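You operate a simulated robot arm through the tools that you are given. There is no shell and no other tool. Be economical: measure what you need, move in short steps, check, and stop when the job is done.

Carry out the task below with a simulated robot arm. There is one attempt and no reset: what you move stays moved.

TASK
Stack the bottle labelled "pine" from the counter on top of the bottle labelled "clove". Then put the rose bottle marked "702" from the counter on the white dish there and the rose bottle labelled "365" on the scent card there.
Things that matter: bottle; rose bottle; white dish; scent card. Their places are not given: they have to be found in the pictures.

It is judged by the outcome, as a careful person would: the job done as asked, and still so three seconds after it is handed in. It fails if anything else is knocked over, pushed out of place, dropped, spilled or broken.

THE ROBOT
A 7-joint arm with a two-finger parallel gripper, fixed in place. Base frame: the origin is at the foot of the arm, x ahead of it, y to its left, z up; the work surface is at about z = 0. Lengths are in m, angles in degrees, forces in N, time in s.
With the tool pointing down near the work surface it reaches from about 0.24 to 0.62 m from the base axis. Its first joint turns from -66.0 to 66.0 degrees. Payload 2.6 kg.
Tool frame: the origin (TCP) lies between the finger pads and is the grasp point; the fingertips stand 0.03 m ahead of it; z points along the fingers, y is the line along which they close. The gripper opens to 0.094 m. The fingers are 0.028 m wide and 0.01 m thick; the gripper's body (0.05 by 0.096 m) begins 0.055 m behind the TCP.
Orientation is told as [roll, pitch, yaw] about the base's x, y, z axes, in that order, counted from this pose: with the fingers straight down and closing along the base's y, the tool's x points along the base's -x, its y along +y and its z along -z.

THE INTERFACE
- The arm moves only by the tool nudge_tool. Its argument "series" is a list that holds one entry, the list of rows, each a list of 7 numbers: the shift along the tool's x, y, z in units of 20 mm (1.0 is 20 mm), then the turn, a rotation vector about the tool's x, y, z in units of 6 degrees (1.0 is 6 degrees), then the finger opening in m, from 0 to 0.094. In form: [[[dx, dy, dz, rx, ry, rz, gripper], ...]]. A call has 1 to 8 rows; each row shifts and turns the commanded pose from where the row before left it, along the tool's axes as they then stand. A call with a number of a shift or a turn outside -1 to 1 is refused whole. A row lasts 0.2 s, in which the tool goes at most 0.05 m and 8.6 degrees; a call with a longer step from one row to the next is refused whole, and so is a gripper value outside its range. A pose out of reach is approached as far as the arm can. The call stops where the force on the tool passes 40 N (or 10 N more than at its start, if that is more) or the arm is blocked; 0.2 s more then pass. The fingers move at their own pace (about 0.072 m/s each) and stop on an object; they squeeze with about 30 N. The grip force told is the motor's: it shows also when the fingers shut on nothing. Time passes only in rows, and 0.2 s behind the last, so rows that do not move let the fingers close. It gives the time, the measured TCP pose, the force on the tool (base axes), the opening and the grip force at its end, in the units of the frame above (readings bear some noise), and new pictures: "show" is both (left out), scene, wrist or none.
- Cameras (640 x 400 px; columns grow to the right, rows downward): "scene" is fixed at [0.0451, 0.4449, 0.5547]; the picture's right is [-0.65, -0.76, 0.00], its down [-0.51, 0.43, -0.75] and it looks along [0.57, -0.48, -0.67] (base axes); focal length 278 px, centre (320, 200). "wrist" rides on the gripper at [-0.037, 0, -0.058] in the tool frame; the picture's right is [0.00, -1.00, 0.00], its down [0.97, 0.00, -0.24] and it looks along [0.24, 0.00, 0.97] (tool axes); focal length 218 px, centre (320, 200).
- locate(camera, pixels): for up to 12 pixels [column, row] of the newest picture of that camera ("zoom" is the newest enlarged one), the place [x, y, z] in the base frame of the surface seen there, good to about 0.002 m. No time passes.
- close_up(camera, box): a new picture of the part [left, top, right, bottom] of that camera's present view, enlarged. No time passes.
- job_done(): hands the job in; it is judged then, once.

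Work in short steps. Measure before you move; look again where a grasp or a placing could have gone wrong, and mend it. You have 80 turns and 120 pictures in all, the two below and enlarged ones among them. Open the gripper and draw the arm clear of the work before you hand the job in, unless the task says otherwise; then end with one line.

The tools are called after ">>>" as a command line: name --argument value ..., lists and objects as JSON in quotes. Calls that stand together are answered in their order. nudge_tool: Moves the arm, as the interface text tells. Its arguments: {"type":"object","properties":{"series":{"type":"array"},"show":{"type":"string","enum":["both","scene","wrist","none"]}},"required":["series"]} The other tools are called the same way: locate (camera, pixels) gives the place of the surface under pixels of a picture; close_up (camera, box) takes an enlarged picture of a part of a camera's view; job_done () hands the job in.

At the start:

```text
clock: 0.0
position: [0.2861, 0.2195, 0.3573]
orientation: [0.0, 0.1, 0.0]
force: [-0.1, -0.5, 0.2]
gripper_width: 0.0939
gripper_force: 0.2
```

scene: 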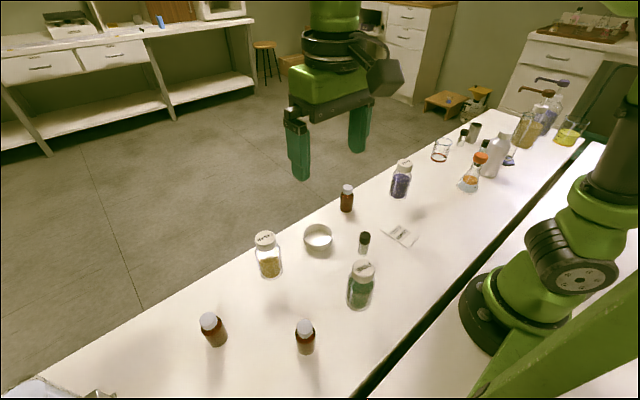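
wrist: 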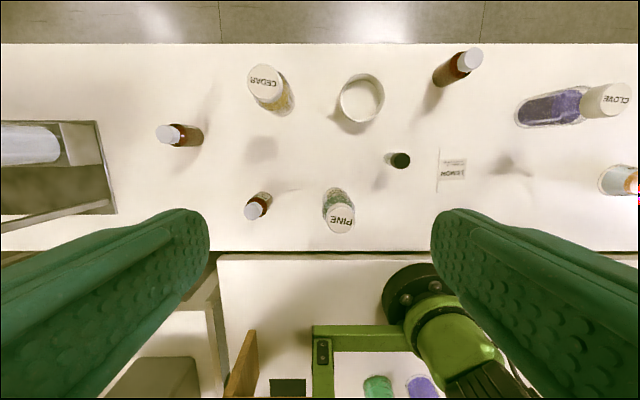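

The pine bottle (scene 360,285), clove (401,180) and three brown bottles (213,330), (305,337), (347,198) are visible. I'll zoom in to read the labels and locate the surfaces.

>>> close_up --camera "scene" --box '[180, 220, 400, 358]'

>>> close_up --camera "scene" --box '[290, 140, 450, 240]'

>>> locate --camera "scene" --pixels '[[362, 268], [359, 305], [404, 162], [399, 195], [318, 238], [402, 235], [346, 188], [346, 209], [209, 319], [304, 325], [264, 237], [364, 237]]'

>>> locate --camera "wrist" --pixels '[[340, 219], [612, 99], [362, 100], [452, 171], [468, 62], [168, 133], [251, 212], [400, 160], [263, 77], [440, 150], [464, 190], [465, 152]]'

```text
2.90 times, centred on (290, 289) of scene
```

zoom: 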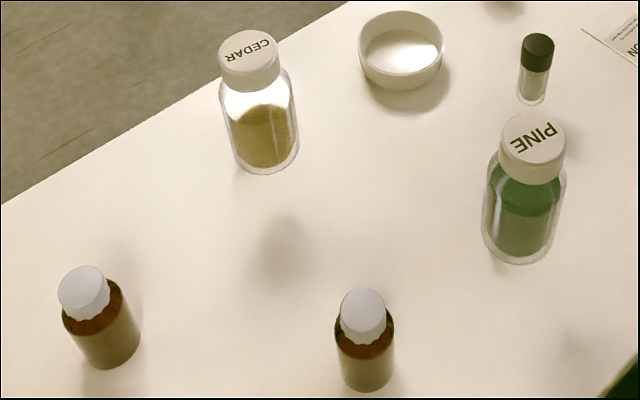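

```text
4.00 times, centred on (370, 190) of scene
```

zoom: 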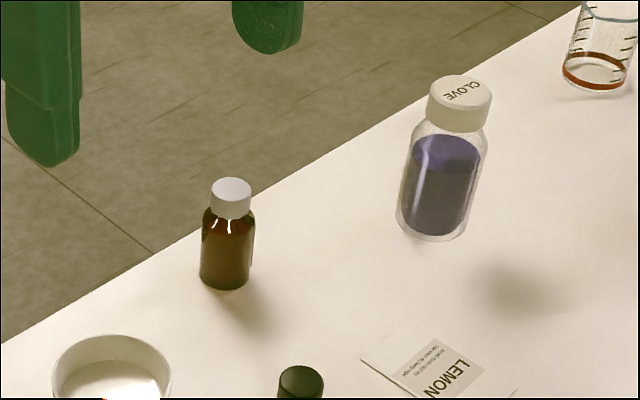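

```text
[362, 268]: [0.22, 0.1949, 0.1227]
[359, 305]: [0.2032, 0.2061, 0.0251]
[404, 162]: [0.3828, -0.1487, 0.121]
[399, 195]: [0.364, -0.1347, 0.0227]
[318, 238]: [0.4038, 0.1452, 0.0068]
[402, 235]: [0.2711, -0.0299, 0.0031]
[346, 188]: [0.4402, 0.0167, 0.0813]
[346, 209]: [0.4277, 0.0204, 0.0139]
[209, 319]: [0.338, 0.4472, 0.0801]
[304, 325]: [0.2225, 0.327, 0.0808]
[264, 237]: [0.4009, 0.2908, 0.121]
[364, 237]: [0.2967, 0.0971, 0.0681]
```

```text
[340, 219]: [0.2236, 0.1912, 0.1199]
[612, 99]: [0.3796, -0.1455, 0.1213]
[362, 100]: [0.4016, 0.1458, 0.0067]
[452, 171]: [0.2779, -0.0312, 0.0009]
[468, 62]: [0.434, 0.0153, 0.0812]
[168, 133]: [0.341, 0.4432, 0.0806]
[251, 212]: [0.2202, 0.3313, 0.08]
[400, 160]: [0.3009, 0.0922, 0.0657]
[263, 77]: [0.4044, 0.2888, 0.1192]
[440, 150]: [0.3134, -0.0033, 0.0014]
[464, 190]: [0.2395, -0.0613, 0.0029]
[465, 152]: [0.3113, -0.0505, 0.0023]
```

Labels of the brown bottles aren't visible from here. I'll check the far part of the counter and the wrist close-ups of each brown bottle.

>>> close_up --camera "scene" --box '[420, 60, 612, 180]'

>>> close_up --camera "wrist" --box '[140, 50, 300, 230]'

>>> close_up --camera "wrist" --box '[370, 40, 640, 210]'

```text
3.33 times, centred on (516, 120) of scene
```

zoom: 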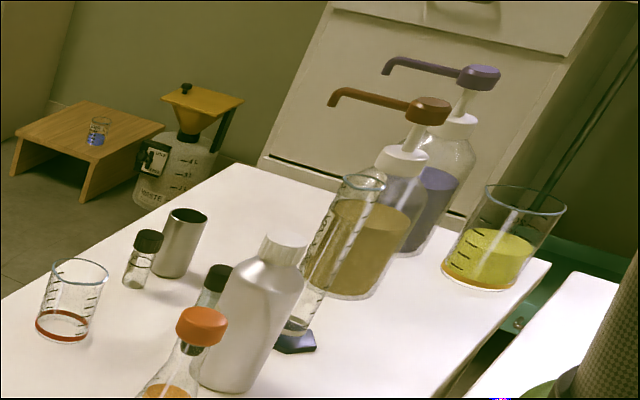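

```text
2.22 times, centred on (220, 140) of wrist
```

zoom: 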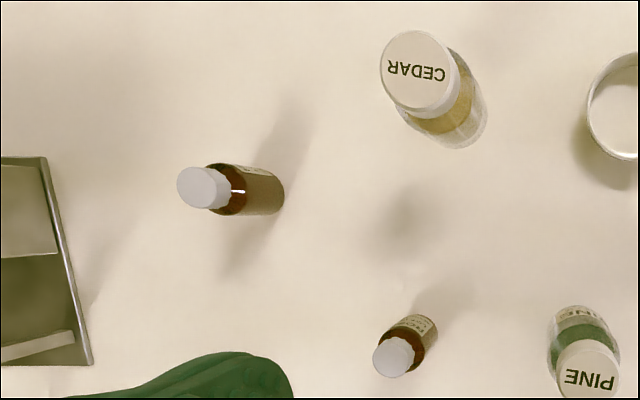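

```text
2.35 times, centred on (505, 125) of wrist
```

zoom: 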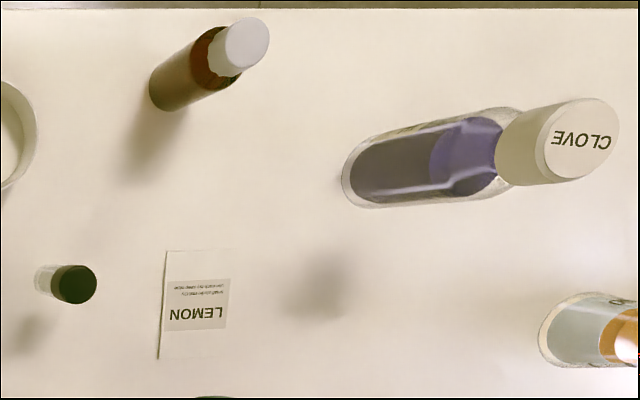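

The labels face +x, away from the base. I'll go out to about (0.42, 0.33, 0.30) and tilt the tool back to view the labels of the left bottles.

>>> nudge_tool --series '[[[-0.95, 0.8, 0.4, 0, 0, 0, 0.094], [-0.95, 0.8, 0.4, 0, 0, 0, 0.094], [-0.95, 0.8, 0.4, 0, 0, 0, 0.094], [-0.95, 0.8, 0.4, 0, 0, 0, 0.094], [-0.95, 0.8, 0.4, 0, 0, 0, 0.094], [-0.95, 0.8, 0.4, 0, 0, 0, 0.094], [-0.95, 0.8, 0.4, 0, 0, 0, 0.094]]]' --show "none"

>>> nudge_tool --series '[[[0, 0, 0, 0, 1, 0, 0.094], [0, 0, 0, 0, 1, 0, 0.094], [0, 0, 0, 0, 1, 0, 0.094], [0, 0, 0, 0, 1, 0, 0.094], [0, 0, 0, 0, 1, 0, 0.094], [0, 0, 0, 0, 0, 0, 0.094]]]' --show "wrist"

```text
clock: 1.6
position: [0.4182, 0.3333, 0.304]
orientation: [0.0, -0.1, 0.1]
force: [0.5, 0.2, 0.3]
gripper_width: 0.0942
gripper_force: 0.0
```

```text
clock: 3.0
position: [0.4032, 0.3195, 0.2912]
orientation: [0.0, 16.3, 0.1]
force: [-0.5, 0.3, -0.5]
gripper_width: 0.0938
gripper_force: 0.1
out of reach, approached as far as the arm can: row 2, 3, 4, 5
```

wrist: 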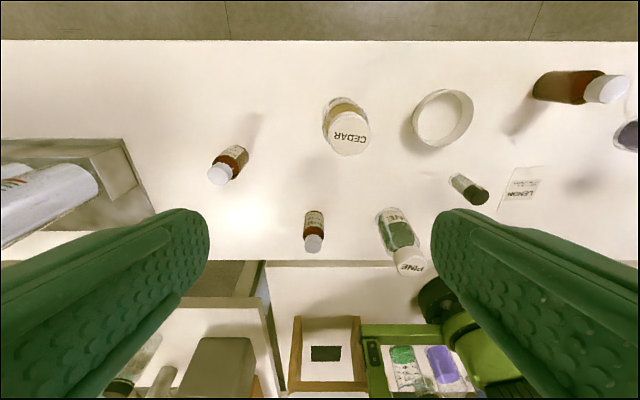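

The view now shows labels of the two left bottles (228,163) and (314,230); zooming.

>>> close_up --camera "wrist" --box '[292, 200, 336, 260]'

>>> close_up --camera "wrist" --box '[200, 135, 256, 190]'

```text
6.67 times, centred on (314, 230) of wrist
```

zoom: 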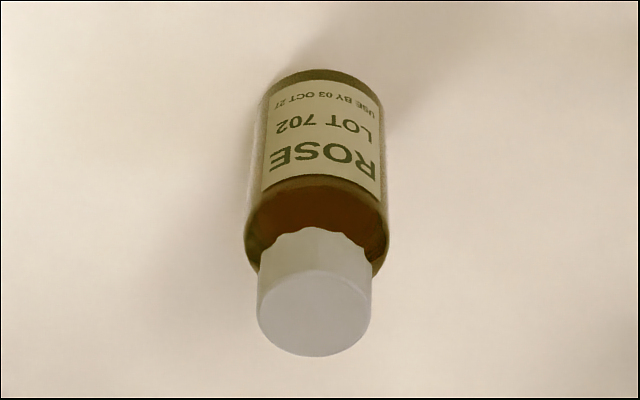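

```text
7.27 times, centred on (228, 162) of wrist
```

zoom: 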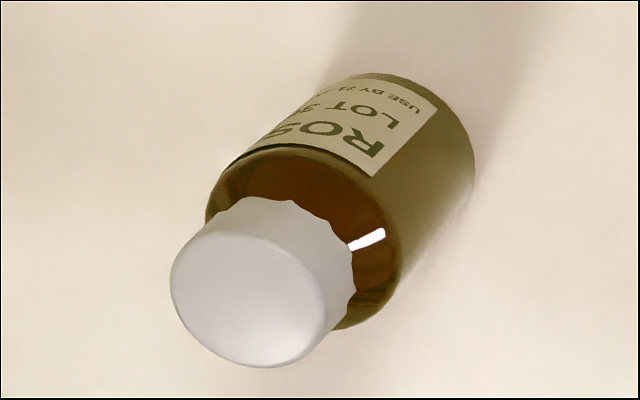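

Bottle B at (0.222,0.33) is LOT 702. Bottle A starts with "36/38", so I need a look from further left.

>>> nudge_tool --series '[[[0.4, 1, 0, 0, 0, 0, 0.094], [0.4, 1, 0, 0, 0, 0, 0.094], [0.4, 1, 0, 0, 0, 0, 0.094], [0.4, 1, 0, 0, 0, 0, 0.094], [0.4, 1, 0, 0, 0, 0, 0.094], [0.4, 1, 0, 0, 0, 0, 0.094]]]' --show "wrist"

```text
clock: 4.4
position: [0.3456, 0.3964, 0.287]
orientation: [0.0, 16.2, 0.2]
force: [-0.3, -0.3, -1.0]
gripper_width: 0.094
gripper_force: 0.1
out of reach, approached as far as the arm can: row 1, 2, 3, 4, 5, 6
```

wrist: 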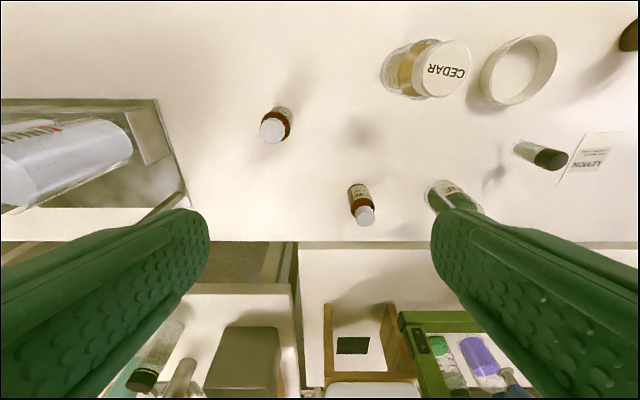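

>>> close_up --camera "wrist" --box '[252, 98, 302, 148]'

```text
8.00 times, centred on (277, 123) of wrist
```

zoom: 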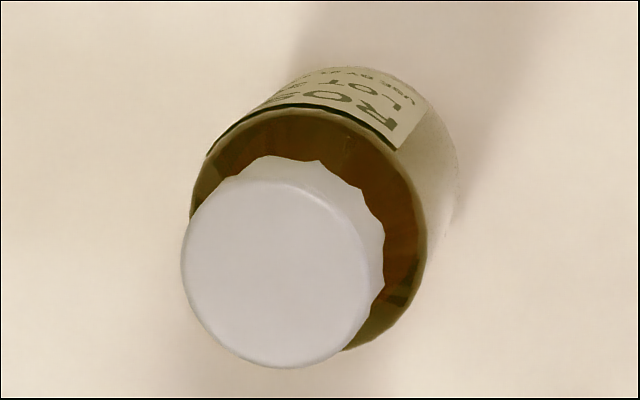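

Not better. I'll view bottle C from the +x side instead, going there at safe height with the tool upright.

>>> nudge_tool --series '[[[0, -1, 0, 0, -0.9, 0, 0.094], [0, -1, 0, 0, -0.9, 0, 0.094], [0, -1, 0, 0, -0.9, 0, 0.094], [0, -1, 0, 0, 0, 0, 0.094], [0, -1, 0, 0, 0, 0, 0.094], [0, -1, 0, 0, 0, 0, 0.094], [0, -1, 0, 0, 0, 0, 0.094], [0, -1, 0, 0, 0, 0, 0.094]]]' --show "none"

>>> nudge_tool --series '[[[-1, -1, 0, 0, 0, 0, 0.094], [-1, -1, 0, 0, 0, 0, 0.094], [-1, -1, 0, 0, 0, 0, 0.094], [-1, -1, 0, 0, 0, 0, 0.094], [-1, -1, 0, 0, 0, 0, 0.094], [-1, -1, 0, 0, 0, 0, 0.094], [-1, -1, 0, 0, 0, 0, 0.094], [-0.5, -1, 0, 0, 0, 0, 0.094]]]' --show "wrist"

```text
clock: 6.2
position: [0.3453, 0.233, 0.2873]
orientation: [-0.1, 0.1, 0.0]
force: [0.1, 0.8, 0.2]
gripper_width: 0.094
gripper_force: 0.0
```

```text
clock: 8.0
position: [0.496, 0.0713, 0.2867]
orientation: [-0.1, 0.0, 0.0]
force: [0.3, -0.8, 0.3]
gripper_width: 0.0941
gripper_force: 0.1
```

wrist: 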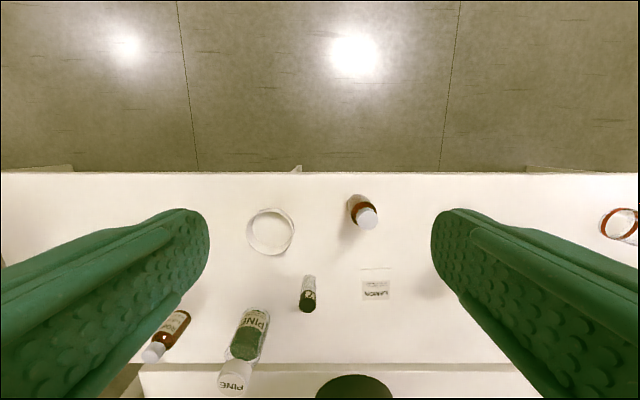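

>>> close_up --camera "wrist" --box '[338, 186, 386, 236]'

```text
8.00 times, centred on (362, 211) of wrist
```

zoom: 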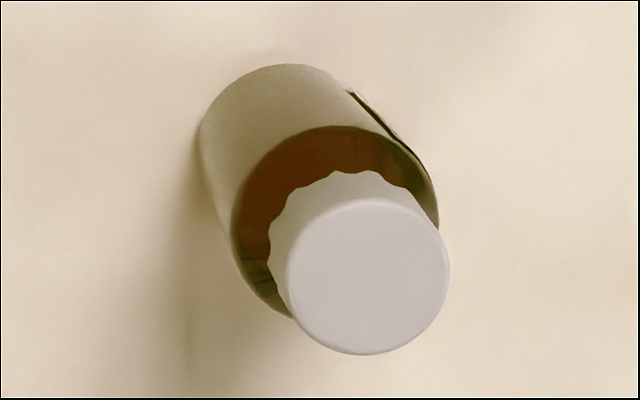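

The label faces -y. I'll move to the right (-y) and a bit lower to see it sideways.

>>> nudge_tool --series '[[[0, -1, 0.4, 0, 0, 0, 0.094], [0, -1, 0.4, 0, 0, 0, 0.094], [0, -1, 0.4, 0, 0, 0, 0.094], [0, -1, 0.4, 0, 0, 0, 0.094], [0, -1, 0.4, 0, 0, 0, 0.094], [0, -1, 0.4, 0, 0, 0, 0.094], [0, -1, 0.4, 0, 0, 0, 0.094], [0, -1, 0.4, 0, 0, 0, 0.094]]]' --show "wrist"

```text
clock: 9.8
position: [0.4995, -0.0859, 0.2229]
orientation: [-0.1, 0.0, 0.1]
force: [-0.2, 0.3, -0.4]
gripper_width: 0.0939
gripper_force: 0.0
```

wrist: 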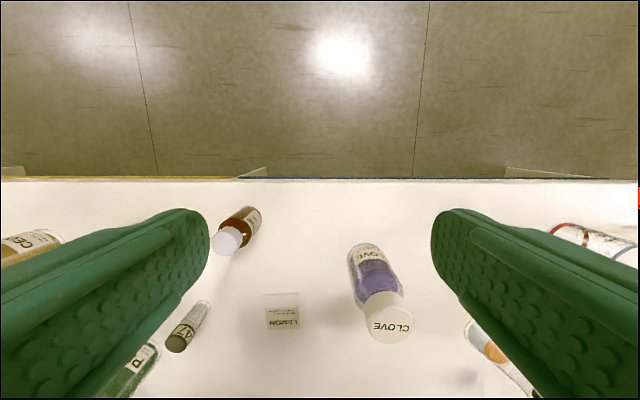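

>>> close_up --camera "wrist" --box '[208, 198, 272, 262]'

>>> close_up --camera "wrist" --box '[330, 235, 420, 350]'

>>> locate --camera "wrist" --pixels '[[392, 312], [264, 294], [298, 294], [299, 330], [266, 331]]'

```text
6.25 times, centred on (240, 230) of wrist
```

zoom: 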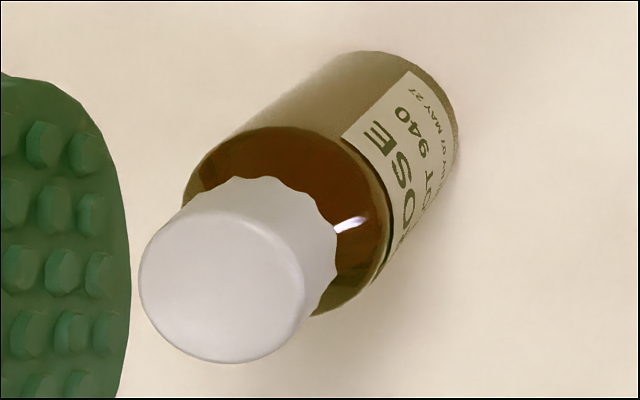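

```text
3.48 times, centred on (375, 292) of wrist
```

zoom: 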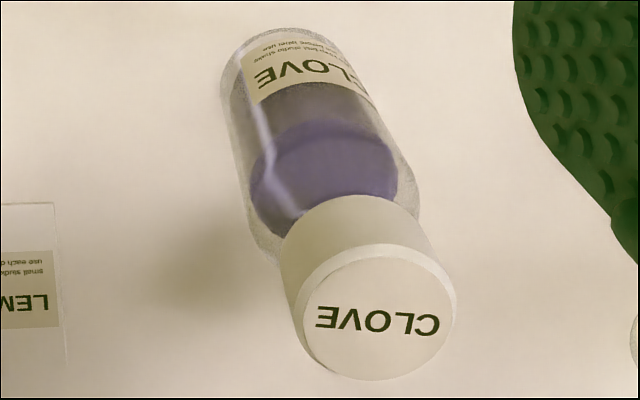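

```text
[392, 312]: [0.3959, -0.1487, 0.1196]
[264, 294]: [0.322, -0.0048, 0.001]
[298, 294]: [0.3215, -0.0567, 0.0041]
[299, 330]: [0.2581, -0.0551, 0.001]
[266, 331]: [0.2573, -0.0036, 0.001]
```

C is LOT 940, so A must be 365. Now measuring the clove cap precisely in the zoom: rim points of its top disc (centre 380,315).

>>> locate --camera "zoom" --pixels '[[380, 315], [308, 315], [452, 310], [378, 258], [380, 374], [330, 270], [430, 270], [330, 355], [432, 355]]'

>>> locate --camera "scene" --pixels '[[381, 235], [393, 225], [419, 241], [405, 249]]'

```text
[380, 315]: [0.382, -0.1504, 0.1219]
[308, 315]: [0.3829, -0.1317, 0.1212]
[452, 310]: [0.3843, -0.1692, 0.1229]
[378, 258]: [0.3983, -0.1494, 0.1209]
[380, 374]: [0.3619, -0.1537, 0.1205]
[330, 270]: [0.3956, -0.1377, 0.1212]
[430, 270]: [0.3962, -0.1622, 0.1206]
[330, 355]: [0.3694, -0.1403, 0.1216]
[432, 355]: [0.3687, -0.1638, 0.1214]
```

```text
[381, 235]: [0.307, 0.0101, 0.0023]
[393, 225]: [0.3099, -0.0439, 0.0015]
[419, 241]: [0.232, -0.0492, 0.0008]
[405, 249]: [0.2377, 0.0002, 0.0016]
```

Clove cap centre ≈ (0.380, -0.1505), top 0.121. Moving above the pine bottle.

>>> nudge_tool --series '[[[1, 1, -0.3, 0, 0, 0, 0.094], [1, 1, -0.3, 0, 0, 0, 0.094], [1, 1, -0.3, 0, 0, 0, 0.094], [1, 1, -0.3, 0, 0, 0, 0.094], [1, 1, -0.3, 0, 0, 0, 0.094], [1, 1, -0.3, 0, 0, 0, 0.094], [1, 1, 0, 0, 0, 0, 0.094]]]' --show "none"

>>> nudge_tool --series '[[[0.9, 1, 0, 0, 0, 0, 0.094], [0.9, 1, 0, 0, 0, 0, 0.094], [0.9, 1, 0, 0, 0, 0, 0.094], [0.9, 1, 0, 0, 0, 0, 0.094], [0.9, 1, 0, 0, 0, 0, 0.094], [0.9, 1, 0, 0, 0, 0, 0.094], [0.9, 1, 0, 0, 0, 0, 0.094]]]' --show "wrist"

```text
clock: 11.4
position: [0.3607, 0.0557, 0.2598]
orientation: [0.0, 0.1, 0.1]
force: [0.5, 0.5, 0.8]
gripper_width: 0.0939
gripper_force: 0.1
```

```text
clock: 13.0
position: [0.23, 0.1943, 0.2598]
orientation: [0.0, 0.0, 0.1]
force: [0.2, 0.4, 1.0]
gripper_width: 0.0941
gripper_force: 0.1
```

wrist: 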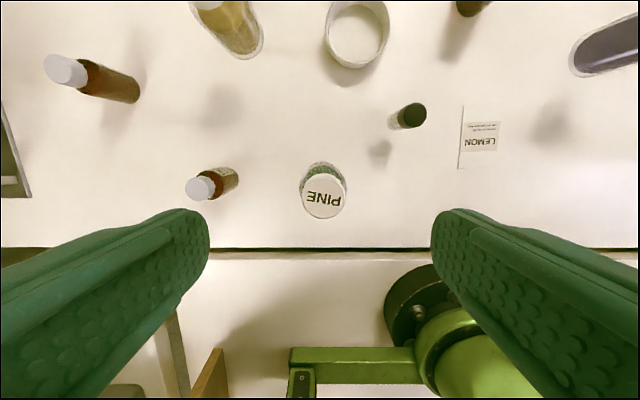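

>>> locate --camera "wrist" --pixels '[[304, 197], [343, 195], [324, 177], [324, 216], [324, 197], [320, 164]]'

>>> close_up --camera "wrist" --box '[290, 150, 360, 225]'

>>> locate --camera "scene" --pixels '[[360, 308], [349, 297], [373, 298]]'

```text
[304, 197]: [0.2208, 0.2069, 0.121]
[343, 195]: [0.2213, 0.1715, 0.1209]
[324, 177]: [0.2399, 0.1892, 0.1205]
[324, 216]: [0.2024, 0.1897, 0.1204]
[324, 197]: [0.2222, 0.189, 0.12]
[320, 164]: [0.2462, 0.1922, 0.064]
```

```text
5.33 times, centred on (325, 188) of wrist
```

zoom: 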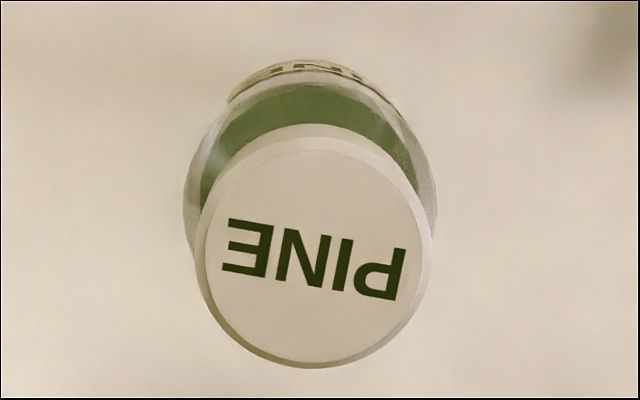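

```text
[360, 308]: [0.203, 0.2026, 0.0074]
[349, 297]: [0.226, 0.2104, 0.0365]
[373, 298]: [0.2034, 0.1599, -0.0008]
```

Pine cap centre (0.221, 0.189), body ≈0.05 wide. Aligning and descending to TCP z≈0.075.

>>> nudge_tool --series '[[[0.44, -0.25, 0, 0, 0, 0, 0.094], [0, 0, 1, 0, 0, 0, 0.094], [0, 0, 1, 0, 0, 0, 0.094], [0, 0, 1, 0, 0, 0, 0.094], [0, 0, 1, 0, 0, 0, 0.094], [0, 0, 0, 0, 0, 0, 0.094]]]' --show "none"

```text
clock: 14.4
position: [0.2228, 0.1891, 0.1809]
orientation: [-0.1, 0.0, 0.0]
force: [0.7, 0.2, 0.4]
gripper_width: 0.0941
gripper_force: 0.1
```

>>> nudge_tool --series '[[[0.08, 0, 1, 0, 0, 0, 0.094], [0, 0, 1, 0, 0, 0, 0.094], [0, 0, 1, 0, 0, 0, 0.094], [0, 0, 1, 0, 0, 0, 0.094], [0, 0, 1, 0, 0, 0, 0.094], [0, 0, 0.3, 0, 0, 0, 0.094], [0, 0, 0, 0, 0, 0, 0.094]]]' --show "both"

```text
clock: 16.0
position: [0.2201, 0.1881, 0.0725]
orientation: [0.0, -0.1, 0.1]
force: [-0.3, -0.2, -0.7]
gripper_width: 0.0942
gripper_force: 0.1
```

scene: 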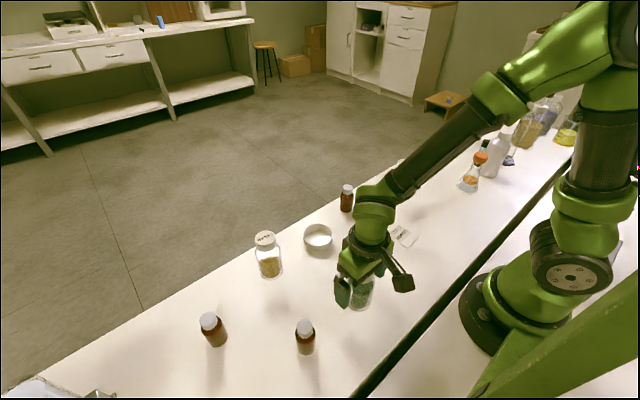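
wrist: 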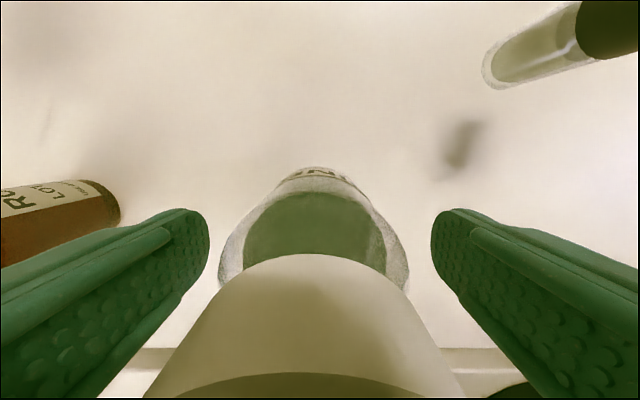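

Fingers straddle the bottle, centred. Closing.

>>> nudge_tool --series '[[[0, 0, 0, 0, 0, 0, 0.03], [0, 0, 0, 0, 0, 0, 0.03], [0, 0, 0, 0, 0, 0, 0.03], [0, 0, 0, 0, 0, 0, 0.03]]]' --show "none"

>>> nudge_tool --series '[[[0, 0, -0.5, 0, 0, 0, 0.03], [0, 0, -1, 0, 0, 0, 0.03], [0, 0, -1, 0, 0, 0, 0.03], [0, 0, -1, 0, 0, 0, 0.03], [0, 0, -1, 0, 0, 0, 0.03], [0, 0, -1, 0, 0, 0, 0.03], [0, 0, -1, 0, 0, 0, 0.03], [0, 0, -1, 0, 0, 0, 0.03]]]' --show "both"

```text
clock: 17.0
position: [0.2213, 0.1883, 0.0739]
orientation: [-0.1, -0.1, 0.0]
force: [-0.3, 0.4, 0.0]
gripper_width: 0.0528
gripper_force: 30.2
```

```text
clock: 18.8
position: [0.223, 0.1883, 0.223]
orientation: [-0.1, 0.0, 0.1]
force: [0.2, -0.3, -2.6]
gripper_width: 0.0528
gripper_force: 30.5
```

scene: 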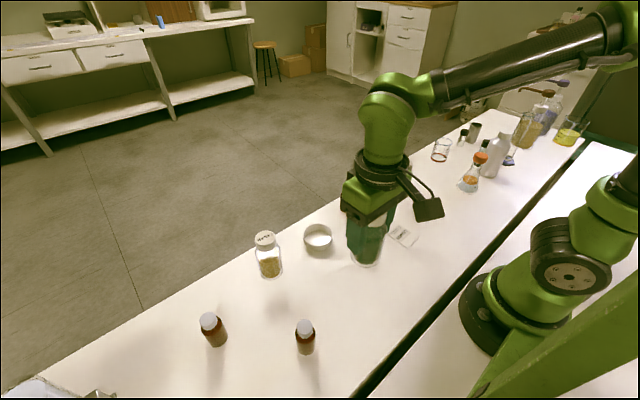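
wrist: 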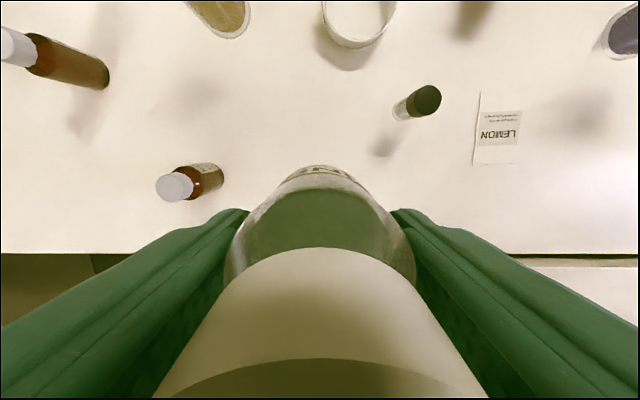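

Held firmly. Raising slightly more and carrying to above clove (0.380, -0.1505).

>>> nudge_tool --series '[[[-0.45, -1, -0.5, 0, 0, 0, 0.03], [-0.45, -1, -0.5, 0, 0, 0, 0.03], [-0.45, -1, 0, 0, 0, 0, 0.03], [-0.45, -1, 0, 0, 0, 0, 0.03], [-0.45, -1, 0, 0, 0, 0, 0.03], [-0.45, -1, 0, 0, 0, 0, 0.03], [-0.45, -1, 0, 0, 0, 0, 0.03], [-0.45, -1, 0, 0, 0, 0, 0.03]]]' --show "none"

>>> nudge_tool --series '[[[-0.5, -1, 0, 0, 0, 0, 0.03], [-0.5, -1, 0, 0, 0, 0, 0.03], [-0.5, -1, 0, 0, 0, 0, 0.03], [-0.5, -1, 0, 0, 0, 0, 0.03], [-0.5, -1, 0, 0, 0, 0, 0.03], [-0.5, -1, 0, 0, 0, 0, 0.03], [-0.5, -1, 0, 0, 0, 0, 0.03], [-0.5, -0.9, 0, 0, 0, 0, 0.03]]]' --show "none"

>>> nudge_tool --series '[[[0, 0, 0, 0, 0, 0, 0.03]]]' --show "both"

```text
clock: 20.6
position: [0.296, 0.0275, 0.2462]
orientation: [0.0, 0.1, 0.3]
force: [0.4, 1.0, -2.5]
gripper_width: 0.0529
gripper_force: 29.9
```

```text
clock: 22.4
position: [0.375, -0.1297, 0.2444]
orientation: [0.0, 0.0, 0.1]
force: [-0.6, -0.6, -2.2]
gripper_width: 0.0529
gripper_force: 30.1
```

```text
clock: 22.8
position: [0.3747, -0.1294, 0.2457]
orientation: [-0.1, 0.0, 0.1]
force: [0.1, 0.0, -1.6]
gripper_width: 0.0528
gripper_force: 29.7
```

scene: 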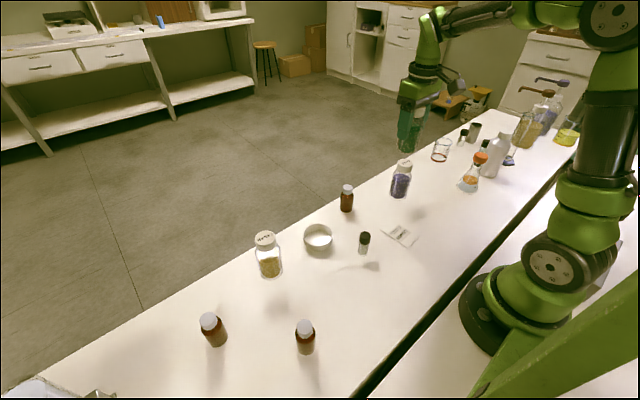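
wrist: 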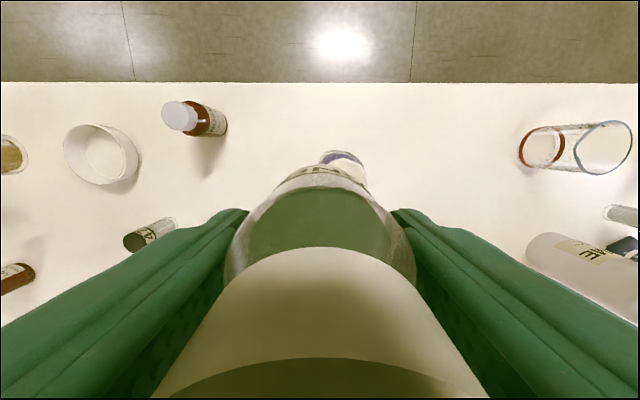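

Correcting xy by (+5.5, -21) mm, then checking in the scene.

>>> nudge_tool --series '[[[-0.14, -0.53, 0, 0, 0, 0, 0.03], [-0.13, -0.53, 0, 0, 0, 0, 0.03], [0, 0, 0.8, 0, 0, 0, 0.03], [0, 0, 0.8, 0, 0, 0, 0.03], [0, 0, 0.4, 0, 0, 0, 0.03], [0, 0, 0, 0, 0, 0, 0.03]]]' --show "none"

>>> close_up --camera "scene" --box '[350, 80, 470, 210]'

```text
clock: 24.2
position: [0.3797, -0.1496, 0.2019]
orientation: [-0.1, 0.0, 0.1]
force: [0.0, -0.2, -2.8]
gripper_width: 0.0531
gripper_force: 30.3
```

```text
3.08 times, centred on (410, 145) of scene
```

zoom: 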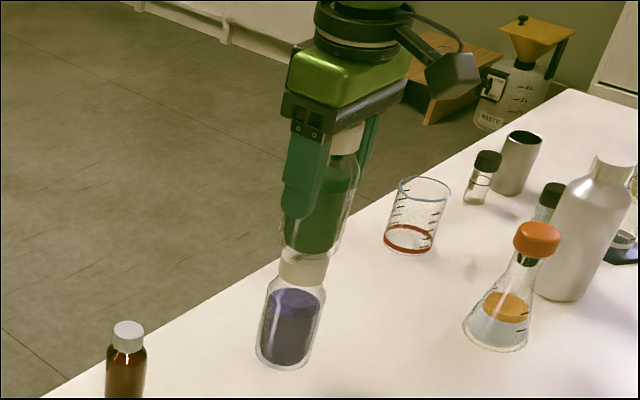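

Aligned over clove. Lowering gently until contact.

>>> nudge_tool --series '[[[0, 0, 0.12, 0, 0, 0, 0.03], [0, 0, 0.1, 0, 0, 0, 0.03], [0, 0, 0.1, 0, 0, 0, 0.03], [0, 0, 0, 0, 0, 0, 0.03]]]' --show "none"

```text
clock: 25.2
position: [0.3807, -0.1489, 0.1964]
orientation: [0.1, 0.0, 0.0]
force: [0.3, 0.7, -2.7]
gripper_width: 0.053
gripper_force: 30.0
```

>>> nudge_tool --series '[[[0, -0.05, 0.06, 0, 0, 0, 0.03], [0, 0, 0, 0, 0, 0, 0.03]]]' --show "none"

```text
clock: 25.8
position: [0.3805, -0.1508, 0.1959]
orientation: [0.0, 0.0, 0.1]
force: [-0.4, 0.5, -3.1]
gripper_width: 0.0527
gripper_force: 30.4
```

>>> nudge_tool --series '[[[0, 0, 0.06, 0, 0, 0, 0.03], [0, 0, 0, 0, 0, 0, 0.03]]]' --show "none"

>>> close_up --camera "scene" --box '[370, 120, 430, 200]'

```text
clock: 26.4
position: [0.3811, -0.1493, 0.1953]
orientation: [-0.1, 0.0, 0.0]
force: [-0.4, -0.6, -1.1]
gripper_width: 0.0531
gripper_force: 30.9
```

```text
5.00 times, centred on (400, 160) of scene
```

zoom: 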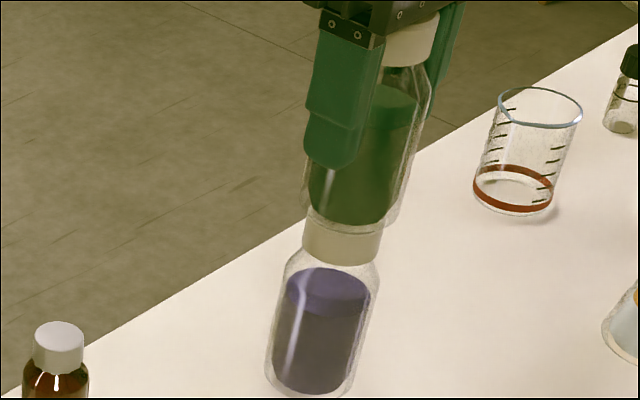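

>>> nudge_tool --series '[[[0, 0, 0.05, 0, 0, 0, 0.03], [0, 0, 0, 0, 0, 0, 0.03]]]' --show "none"

```text
clock: 27.0
position: [0.3807, -0.152, 0.1943]
orientation: [-0.1, 0.0, 0.1]
force: [0.2, 0.1, -2.1]
gripper_width: 0.0528
gripper_force: 30.4
```

>>> nudge_tool --series '[[[0, 0, 0.06, 0, 0, 0, 0.03], [0, 0, 0, 0, 0, 0, 0.03]]]' --show "none"

```text
clock: 27.6
position: [0.3799, -0.1507, 0.1931]
orientation: [-0.2, -0.1, 0.1]
force: [-2.9, 0.1, 8.2]
gripper_width: 0.0529
gripper_force: 29.9
```

Contact (+8 N). Easing slightly and opening.

>>> nudge_tool --series '[[[0, 0, -0.03, 0, 0, 0, 0.053], [0, 0, 0, 0, 0, 0, 0.06], [0, 0, 0, 0, 0, 0, 0.075], [0, 0, 0, 0, 0, 0, 0.094], [0, 0, 0, 0, 0, 0, 0.094], [0, 0, 0, 0, 0, 0, 0.094]]]' --show "both"

```text
clock: 29.0
position: [0.38, -0.1508, 0.1941]
orientation: [-0.1, -0.1, 0.2]
force: [0.0, 0.0, 0.4]
gripper_width: 0.0938
gripper_force: 0.1
```

scene: 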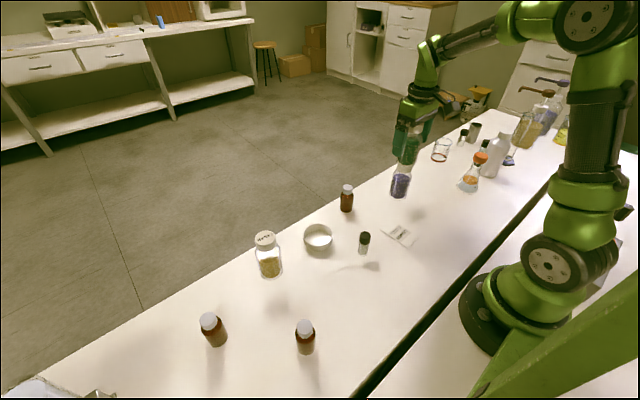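
wrist: 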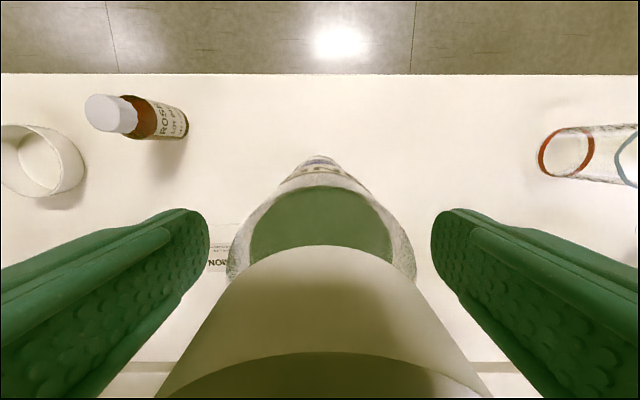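

Pine stands on clove. Rising straight up, clear of it (top 0.243).

>>> nudge_tool --series '[[[0, 0, -0.5, 0, 0, 0, 0.094], [0, 0, -1, 0, 0, 0, 0.094], [0, 0, -1, 0, 0, 0, 0.094], [0, 0, -1, 0, 0, 0, 0.094], [0, 0, -1, 0, 0, 0, 0.094], [0, 0, -1, 0, 0, 0, 0.094], [0, 0, -0.5, 0, 0, 0, 0.094]]]' --show "none"

>>> nudge_tool --series '[[[0.5, 1, 0, 0, 0, 0, 0.094], [0.5, 1, 0, 0, 0, 0, 0.094], [0.5, 1, 0, 0, 0, 0, 0.094], [0.5, 1, 0, 0, 0, 0, 0.094], [0.5, 1, 0, 0, 0, 0, 0.094], [0.5, 1, 0, 0, 0, 0, 0.094], [0.5, 1, 0, 0, 0, 0, 0.094], [0.5, 1, 0, 0, 0, 0, 0.094]]]' --show "none"

>>> close_up --camera "scene" --box '[330, 80, 470, 210]'

```text
clock: 30.6
position: [0.378, -0.1506, 0.3137]
orientation: [-0.1, 0.0, 0.1]
force: [0.3, 0.6, 0.3]
gripper_width: 0.0939
gripper_force: 0.0
```

```text
clock: 32.4
position: [0.2999, 0.0091, 0.3136]
orientation: [-0.1, 0.0, 0.1]
force: [0.3, -0.2, -0.1]
gripper_width: 0.0939
gripper_force: 0.1
```

```text
3.08 times, centred on (400, 145) of scene
```

zoom: 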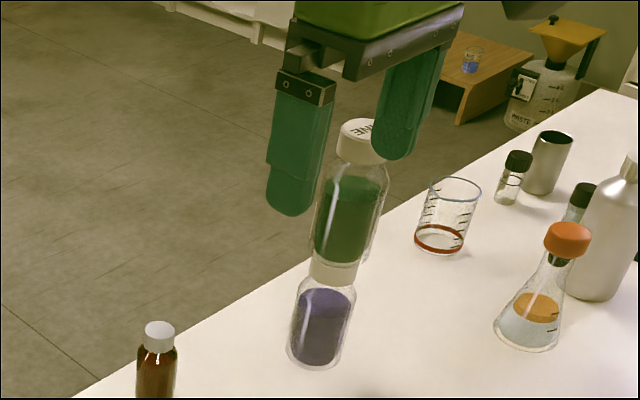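

Stack is stable. Heading above bottle 702 at about (0.222, 0.329), z 0.2.

>>> nudge_tool --series '[[[0.24, 1, 0.2, 0, 0, 0, 0.094], [0.24, 1, 0.2, 0, 0, 0, 0.094], [0.24, 1, 0.2, 0, 0, 0, 0.094], [0.24, 1, 0.2, 0, 0, 0, 0.094], [0.24, 1, 0.2, 0, 0, 0, 0.094], [0.24, 1, 0.2, 0, 0, 0, 0.094], [0.24, 1, 0.2, 0, 0, 0, 0.094], [0.24, 1, 0.2, 0, 0, 0, 0.094]]]' --show "none"

>>> nudge_tool --series '[[[0.24, 1, 0.5, 0, 0, 0, 0.094], [0.24, 1, 0.5, 0, 0, 0, 0.094], [0.24, 1, 0.5, 0, 0, 0, 0.094], [0.24, 1, 0.5, 0, 0, 0, 0.094], [0.24, 1, 0.5, 0, 0, 0, 0.094], [0.24, 1, 0.5, 0, 0, 0, 0.094], [0.24, 1, 0.5, 0, 0, 0, 0.094], [0.24, 1, 0.3, 0, 0, 0, 0.094]]]' --show "wrist"

```text
clock: 34.2
position: [0.2611, 0.1662, 0.2794]
orientation: [-0.1, 0.0, 0.0]
force: [0.0, 0.7, 0.2]
gripper_width: 0.094
gripper_force: 0.1
```

```text
clock: 36.0
position: [0.2206, 0.3265, 0.2059]
orientation: [0.0, 0.1, 0.1]
force: [-0.3, 0.3, 0.1]
gripper_width: 0.0942
gripper_force: 0.1
```

wrist: 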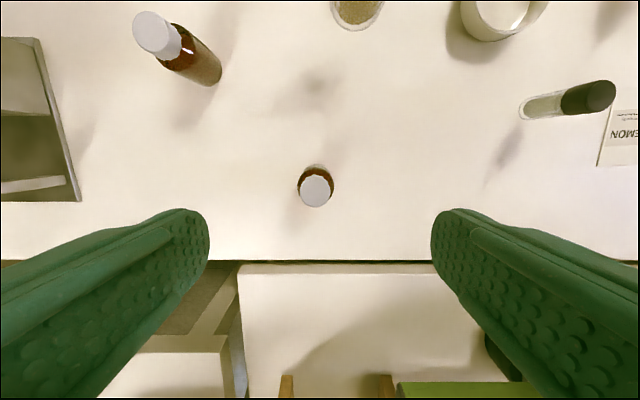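

>>> locate --camera "wrist" --pixels '[[315, 189], [301, 189], [331, 189], [315, 173], [315, 204]]'

>>> locate --camera "scene" --pixels '[[318, 228], [303, 238], [334, 239], [319, 252], [319, 240], [310, 255]]'

>>> close_up --camera "scene" --box '[285, 210, 425, 298]'

```text
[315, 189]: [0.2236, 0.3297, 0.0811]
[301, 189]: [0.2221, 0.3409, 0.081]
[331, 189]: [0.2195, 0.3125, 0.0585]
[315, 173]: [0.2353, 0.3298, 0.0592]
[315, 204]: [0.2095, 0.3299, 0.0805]
```

```text
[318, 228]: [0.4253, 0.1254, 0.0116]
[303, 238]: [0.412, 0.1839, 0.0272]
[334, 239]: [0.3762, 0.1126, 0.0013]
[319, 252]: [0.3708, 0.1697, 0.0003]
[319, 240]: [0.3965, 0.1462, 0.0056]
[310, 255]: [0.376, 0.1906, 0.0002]
```

```text
4.55 times, centred on (355, 254) of scene
```

zoom: 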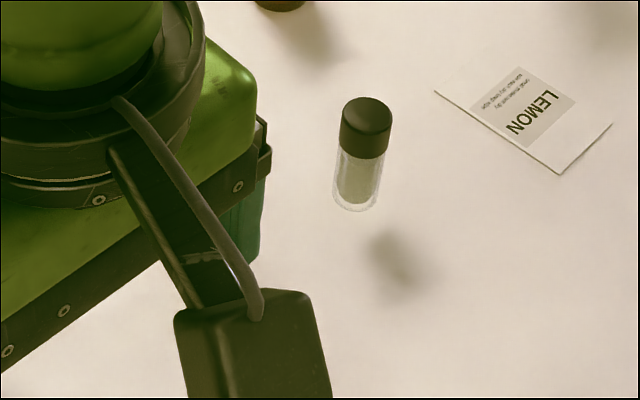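

Bottle 702 centre (0.223, 0.329), cap top 0.081. Descending to TCP z≈0.065, leaving the lower part free for the dish rim.

>>> nudge_tool --series '[[[-0.1, 0.12, 0.5, 0, 0, 0, 0.094], [0, 0, 1, 0, 0, 0, 0.094], [0, 0, 1, 0, 0, 0, 0.094], [0, 0, 1, 0, 0, 0, 0.094], [0, 0, 1, 0, 0, 0, 0.094], [0, 0, 1, 0, 0, 0, 0.094], [0, 0, 1, 0, 0, 0, 0.094], [0, 0, 0.55, 0, 0, 0, 0.094]]]' --show "wrist"

```text
clock: 37.8
position: [0.2238, 0.3299, 0.0639]
orientation: [0.0, -0.1, 0.2]
force: [0.5, 0.2, -0.3]
gripper_width: 0.0941
gripper_force: 0.1
```

wrist: 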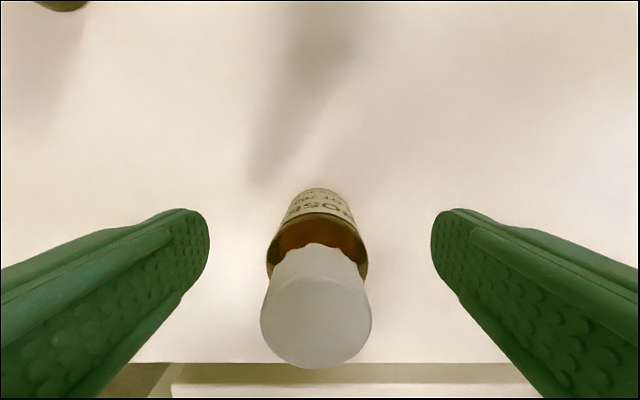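

Centred. Closing and lifting.

>>> nudge_tool --series '[[[0, 0, 0, 0, 0, 0, 0.01], [0, 0, 0, 0, 0, 0, 0.01], [0, 0, 0, 0, 0, 0, 0.01], [0, 0, 0, 0, 0, 0, 0.01], [0, 0, 0, 0, 0, 0, 0.01]]]' --show "none"

>>> nudge_tool --series '[[[0, 0, -0.5, 0, 0, 0, 0.01], [0, 0, -1, 0, 0, 0, 0.01], [0, 0, -1, 0, 0, 0, 0.01], [0, 0, -1, 0, 0, 0, 0.01], [0, 0, -1, 0, 0, 0, 0.01], [0, 0, -1, 0, 0, 0, 0.01]]]' --show "both"

```text
clock: 39.0
position: [0.2251, 0.3298, 0.0647]
orientation: [-0.1, 0.0, 0.1]
force: [-0.2, -0.1, 0.1]
gripper_width: 0.0355
gripper_force: 30.3
```

```text
clock: 40.4
position: [0.2229, 0.3301, 0.1734]
orientation: [-0.1, -0.1, 0.2]
force: [-0.3, -0.2, 0.1]
gripper_width: 0.0358
gripper_force: 30.1
```

scene: 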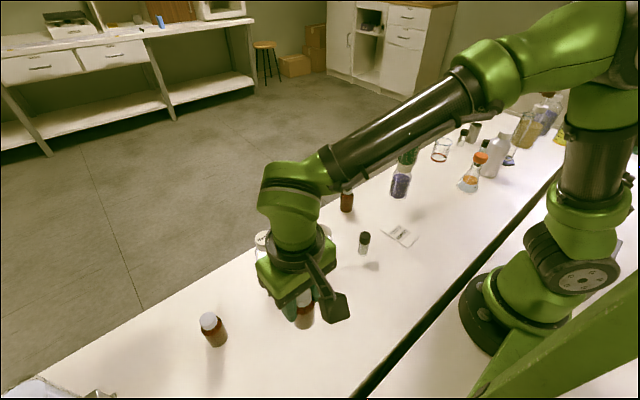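
wrist: 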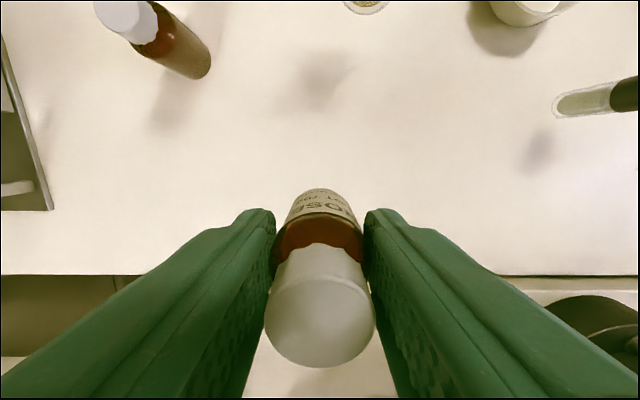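

Carrying toward the dish, stopping short to measure its rim.

>>> nudge_tool --series '[[[-0.5, -1, -0.3, 0, 0, 0, 0.01], [-0.7, -1, 0, 0, 0, 0, 0.01], [-0.8, -1, 0, 0, 0, 0, 0.01], [-0.9, -1, 0, 0, 0, 0, 0.01], [-1, -1, 0, 0, 0, 0, 0.01], [-1, -1, 0, 0, 0, 0, 0.01], [-1, -1, 0, 0, 0, 0, 0.01], [0, 0, 0, 0, 0, 0, 0.01]]]' --show "wrist"

```text
clock: 42.2
position: [0.3429, 0.1914, 0.1799]
orientation: [0.0, 0.0, 0.1]
force: [0.2, 0.2, 0.2]
gripper_width: 0.0356
gripper_force: 30.5
```

wrist: 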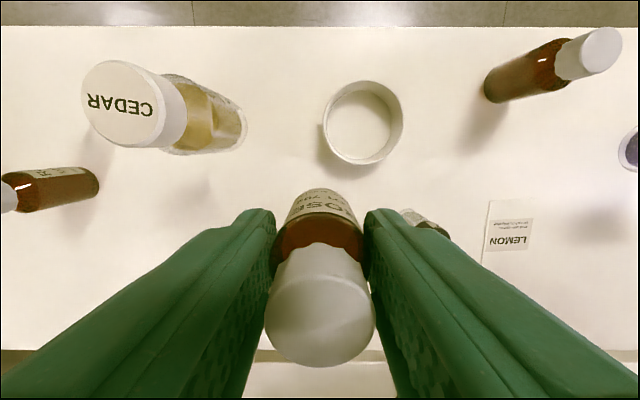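

>>> close_up --camera "wrist" --box '[310, 70, 415, 175]'

>>> locate --camera "wrist" --pixels '[[363, 82], [323, 124], [402, 122], [363, 164], [363, 94], [332, 118], [385, 118], [360, 152], [360, 120]]'

```text
3.81 times, centred on (362, 122) of wrist
```

zoom: 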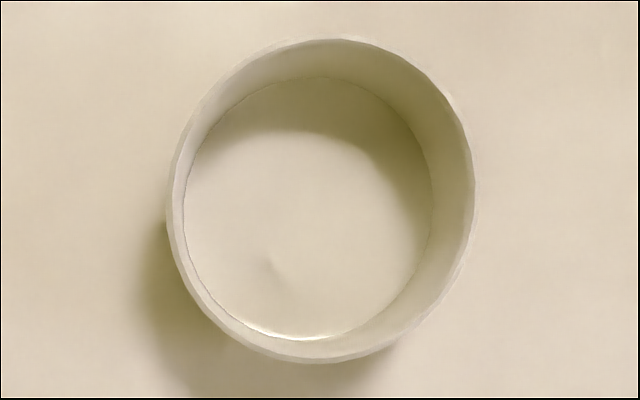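

```text
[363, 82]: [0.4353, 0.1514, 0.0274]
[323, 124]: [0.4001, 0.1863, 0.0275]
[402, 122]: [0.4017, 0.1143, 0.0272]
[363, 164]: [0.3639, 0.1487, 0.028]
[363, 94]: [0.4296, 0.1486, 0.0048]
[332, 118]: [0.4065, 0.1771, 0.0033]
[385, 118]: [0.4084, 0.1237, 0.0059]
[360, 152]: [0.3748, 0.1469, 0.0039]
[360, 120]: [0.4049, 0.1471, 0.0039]
```

Dish centre ≈ (0.4005, 0.150), rim 0.028, floor ≈0.004. Moving over it and descending partway.

>>> nudge_tool --series '[[[-1, -0.7, 0, 0, 0, 0, 0.01], [-1, -0.7, 0, 0, 0, 0, 0.01], [-0.95, -0.67, 0, 0, 0, 0, 0.01], [0, 0, 1, 0, 0, 0, 0.01], [0, 0, 1, 0, 0, 0, 0.01], [0, 0, 1, 0, 0, 0, 0.01], [0, 0, 0, 0, 0, 0, 0.01]]]' --show "both"

```text
clock: 43.8
position: [0.4028, 0.1517, 0.1197]
orientation: [-0.1, 0.1, 0.1]
force: [-0.4, 0.5, 0.3]
gripper_width: 0.0358
gripper_force: 29.9
```

scene: 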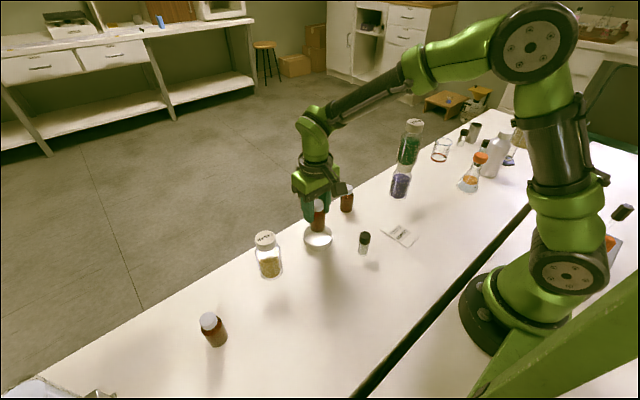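
wrist: 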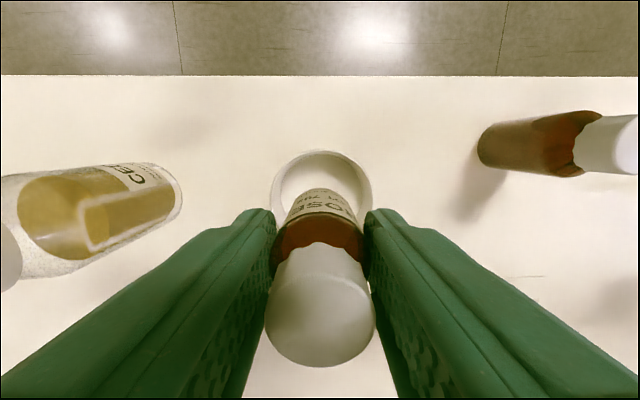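

Aligned. Lowering to just above the dish floor.

>>> nudge_tool --series '[[[0.05, -0.05, 0.8, 0, 0, 0, 0.01], [0, 0, 0.8, 0, 0, 0, 0.01], [0, 0, 0.5, 0, 0, 0, 0.01], [0, 0, 0.2, 0, 0, 0, 0.01], [0, 0, 0, 0, 0, 0, 0.01]]]' --show "none"

>>> nudge_tool --series '[[[0, 0, 0.08, 0, 0, 0, 0.01], [0, 0, 0, 0, 0, 0, 0.01]]]' --show "none"

>>> close_up --camera "scene" --box '[280, 160, 380, 260]'

```text
clock: 45.0
position: [0.4005, 0.1486, 0.0752]
orientation: [-0.1, 0.0, 0.1]
force: [0.3, 0.5, -1.0]
gripper_width: 0.0359
gripper_force: 30.2
```

```text
clock: 45.6
position: [0.4009, 0.149, 0.0729]
orientation: [-0.1, -0.1, 0.1]
force: [0.0, -0.4, -0.4]
gripper_width: 0.0354
gripper_force: 29.8
```

```text
4.00 times, centred on (330, 210) of scene
```

zoom: 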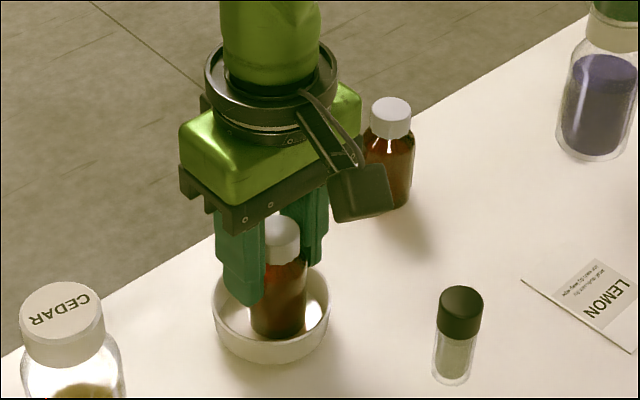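

>>> nudge_tool --series '[[[0, 0, 0.1, 0, 0, 0, 0.01], [0, 0, 0, 0, 0, 0, 0.01]]]' --show "none"

>>> nudge_tool --series '[[[0, 0, 0.06, 0, 0, 0, 0.01], [0, 0, 0, 0, 0, 0, 0.01]]]' --show "none"

```text
clock: 46.2
position: [0.4008, 0.1497, 0.0706]
orientation: [-0.1, 0.0, 0.2]
force: [0.2, 0.1, -0.6]
gripper_width: 0.0358
gripper_force: 30.4
```

```text
clock: 46.8
position: [0.4016, 0.1485, 0.0696]
orientation: [0.0, -0.1, 0.1]
force: [-3.5, -1.3, 14.7]
gripper_width: 0.0356
gripper_force: 30.4
```

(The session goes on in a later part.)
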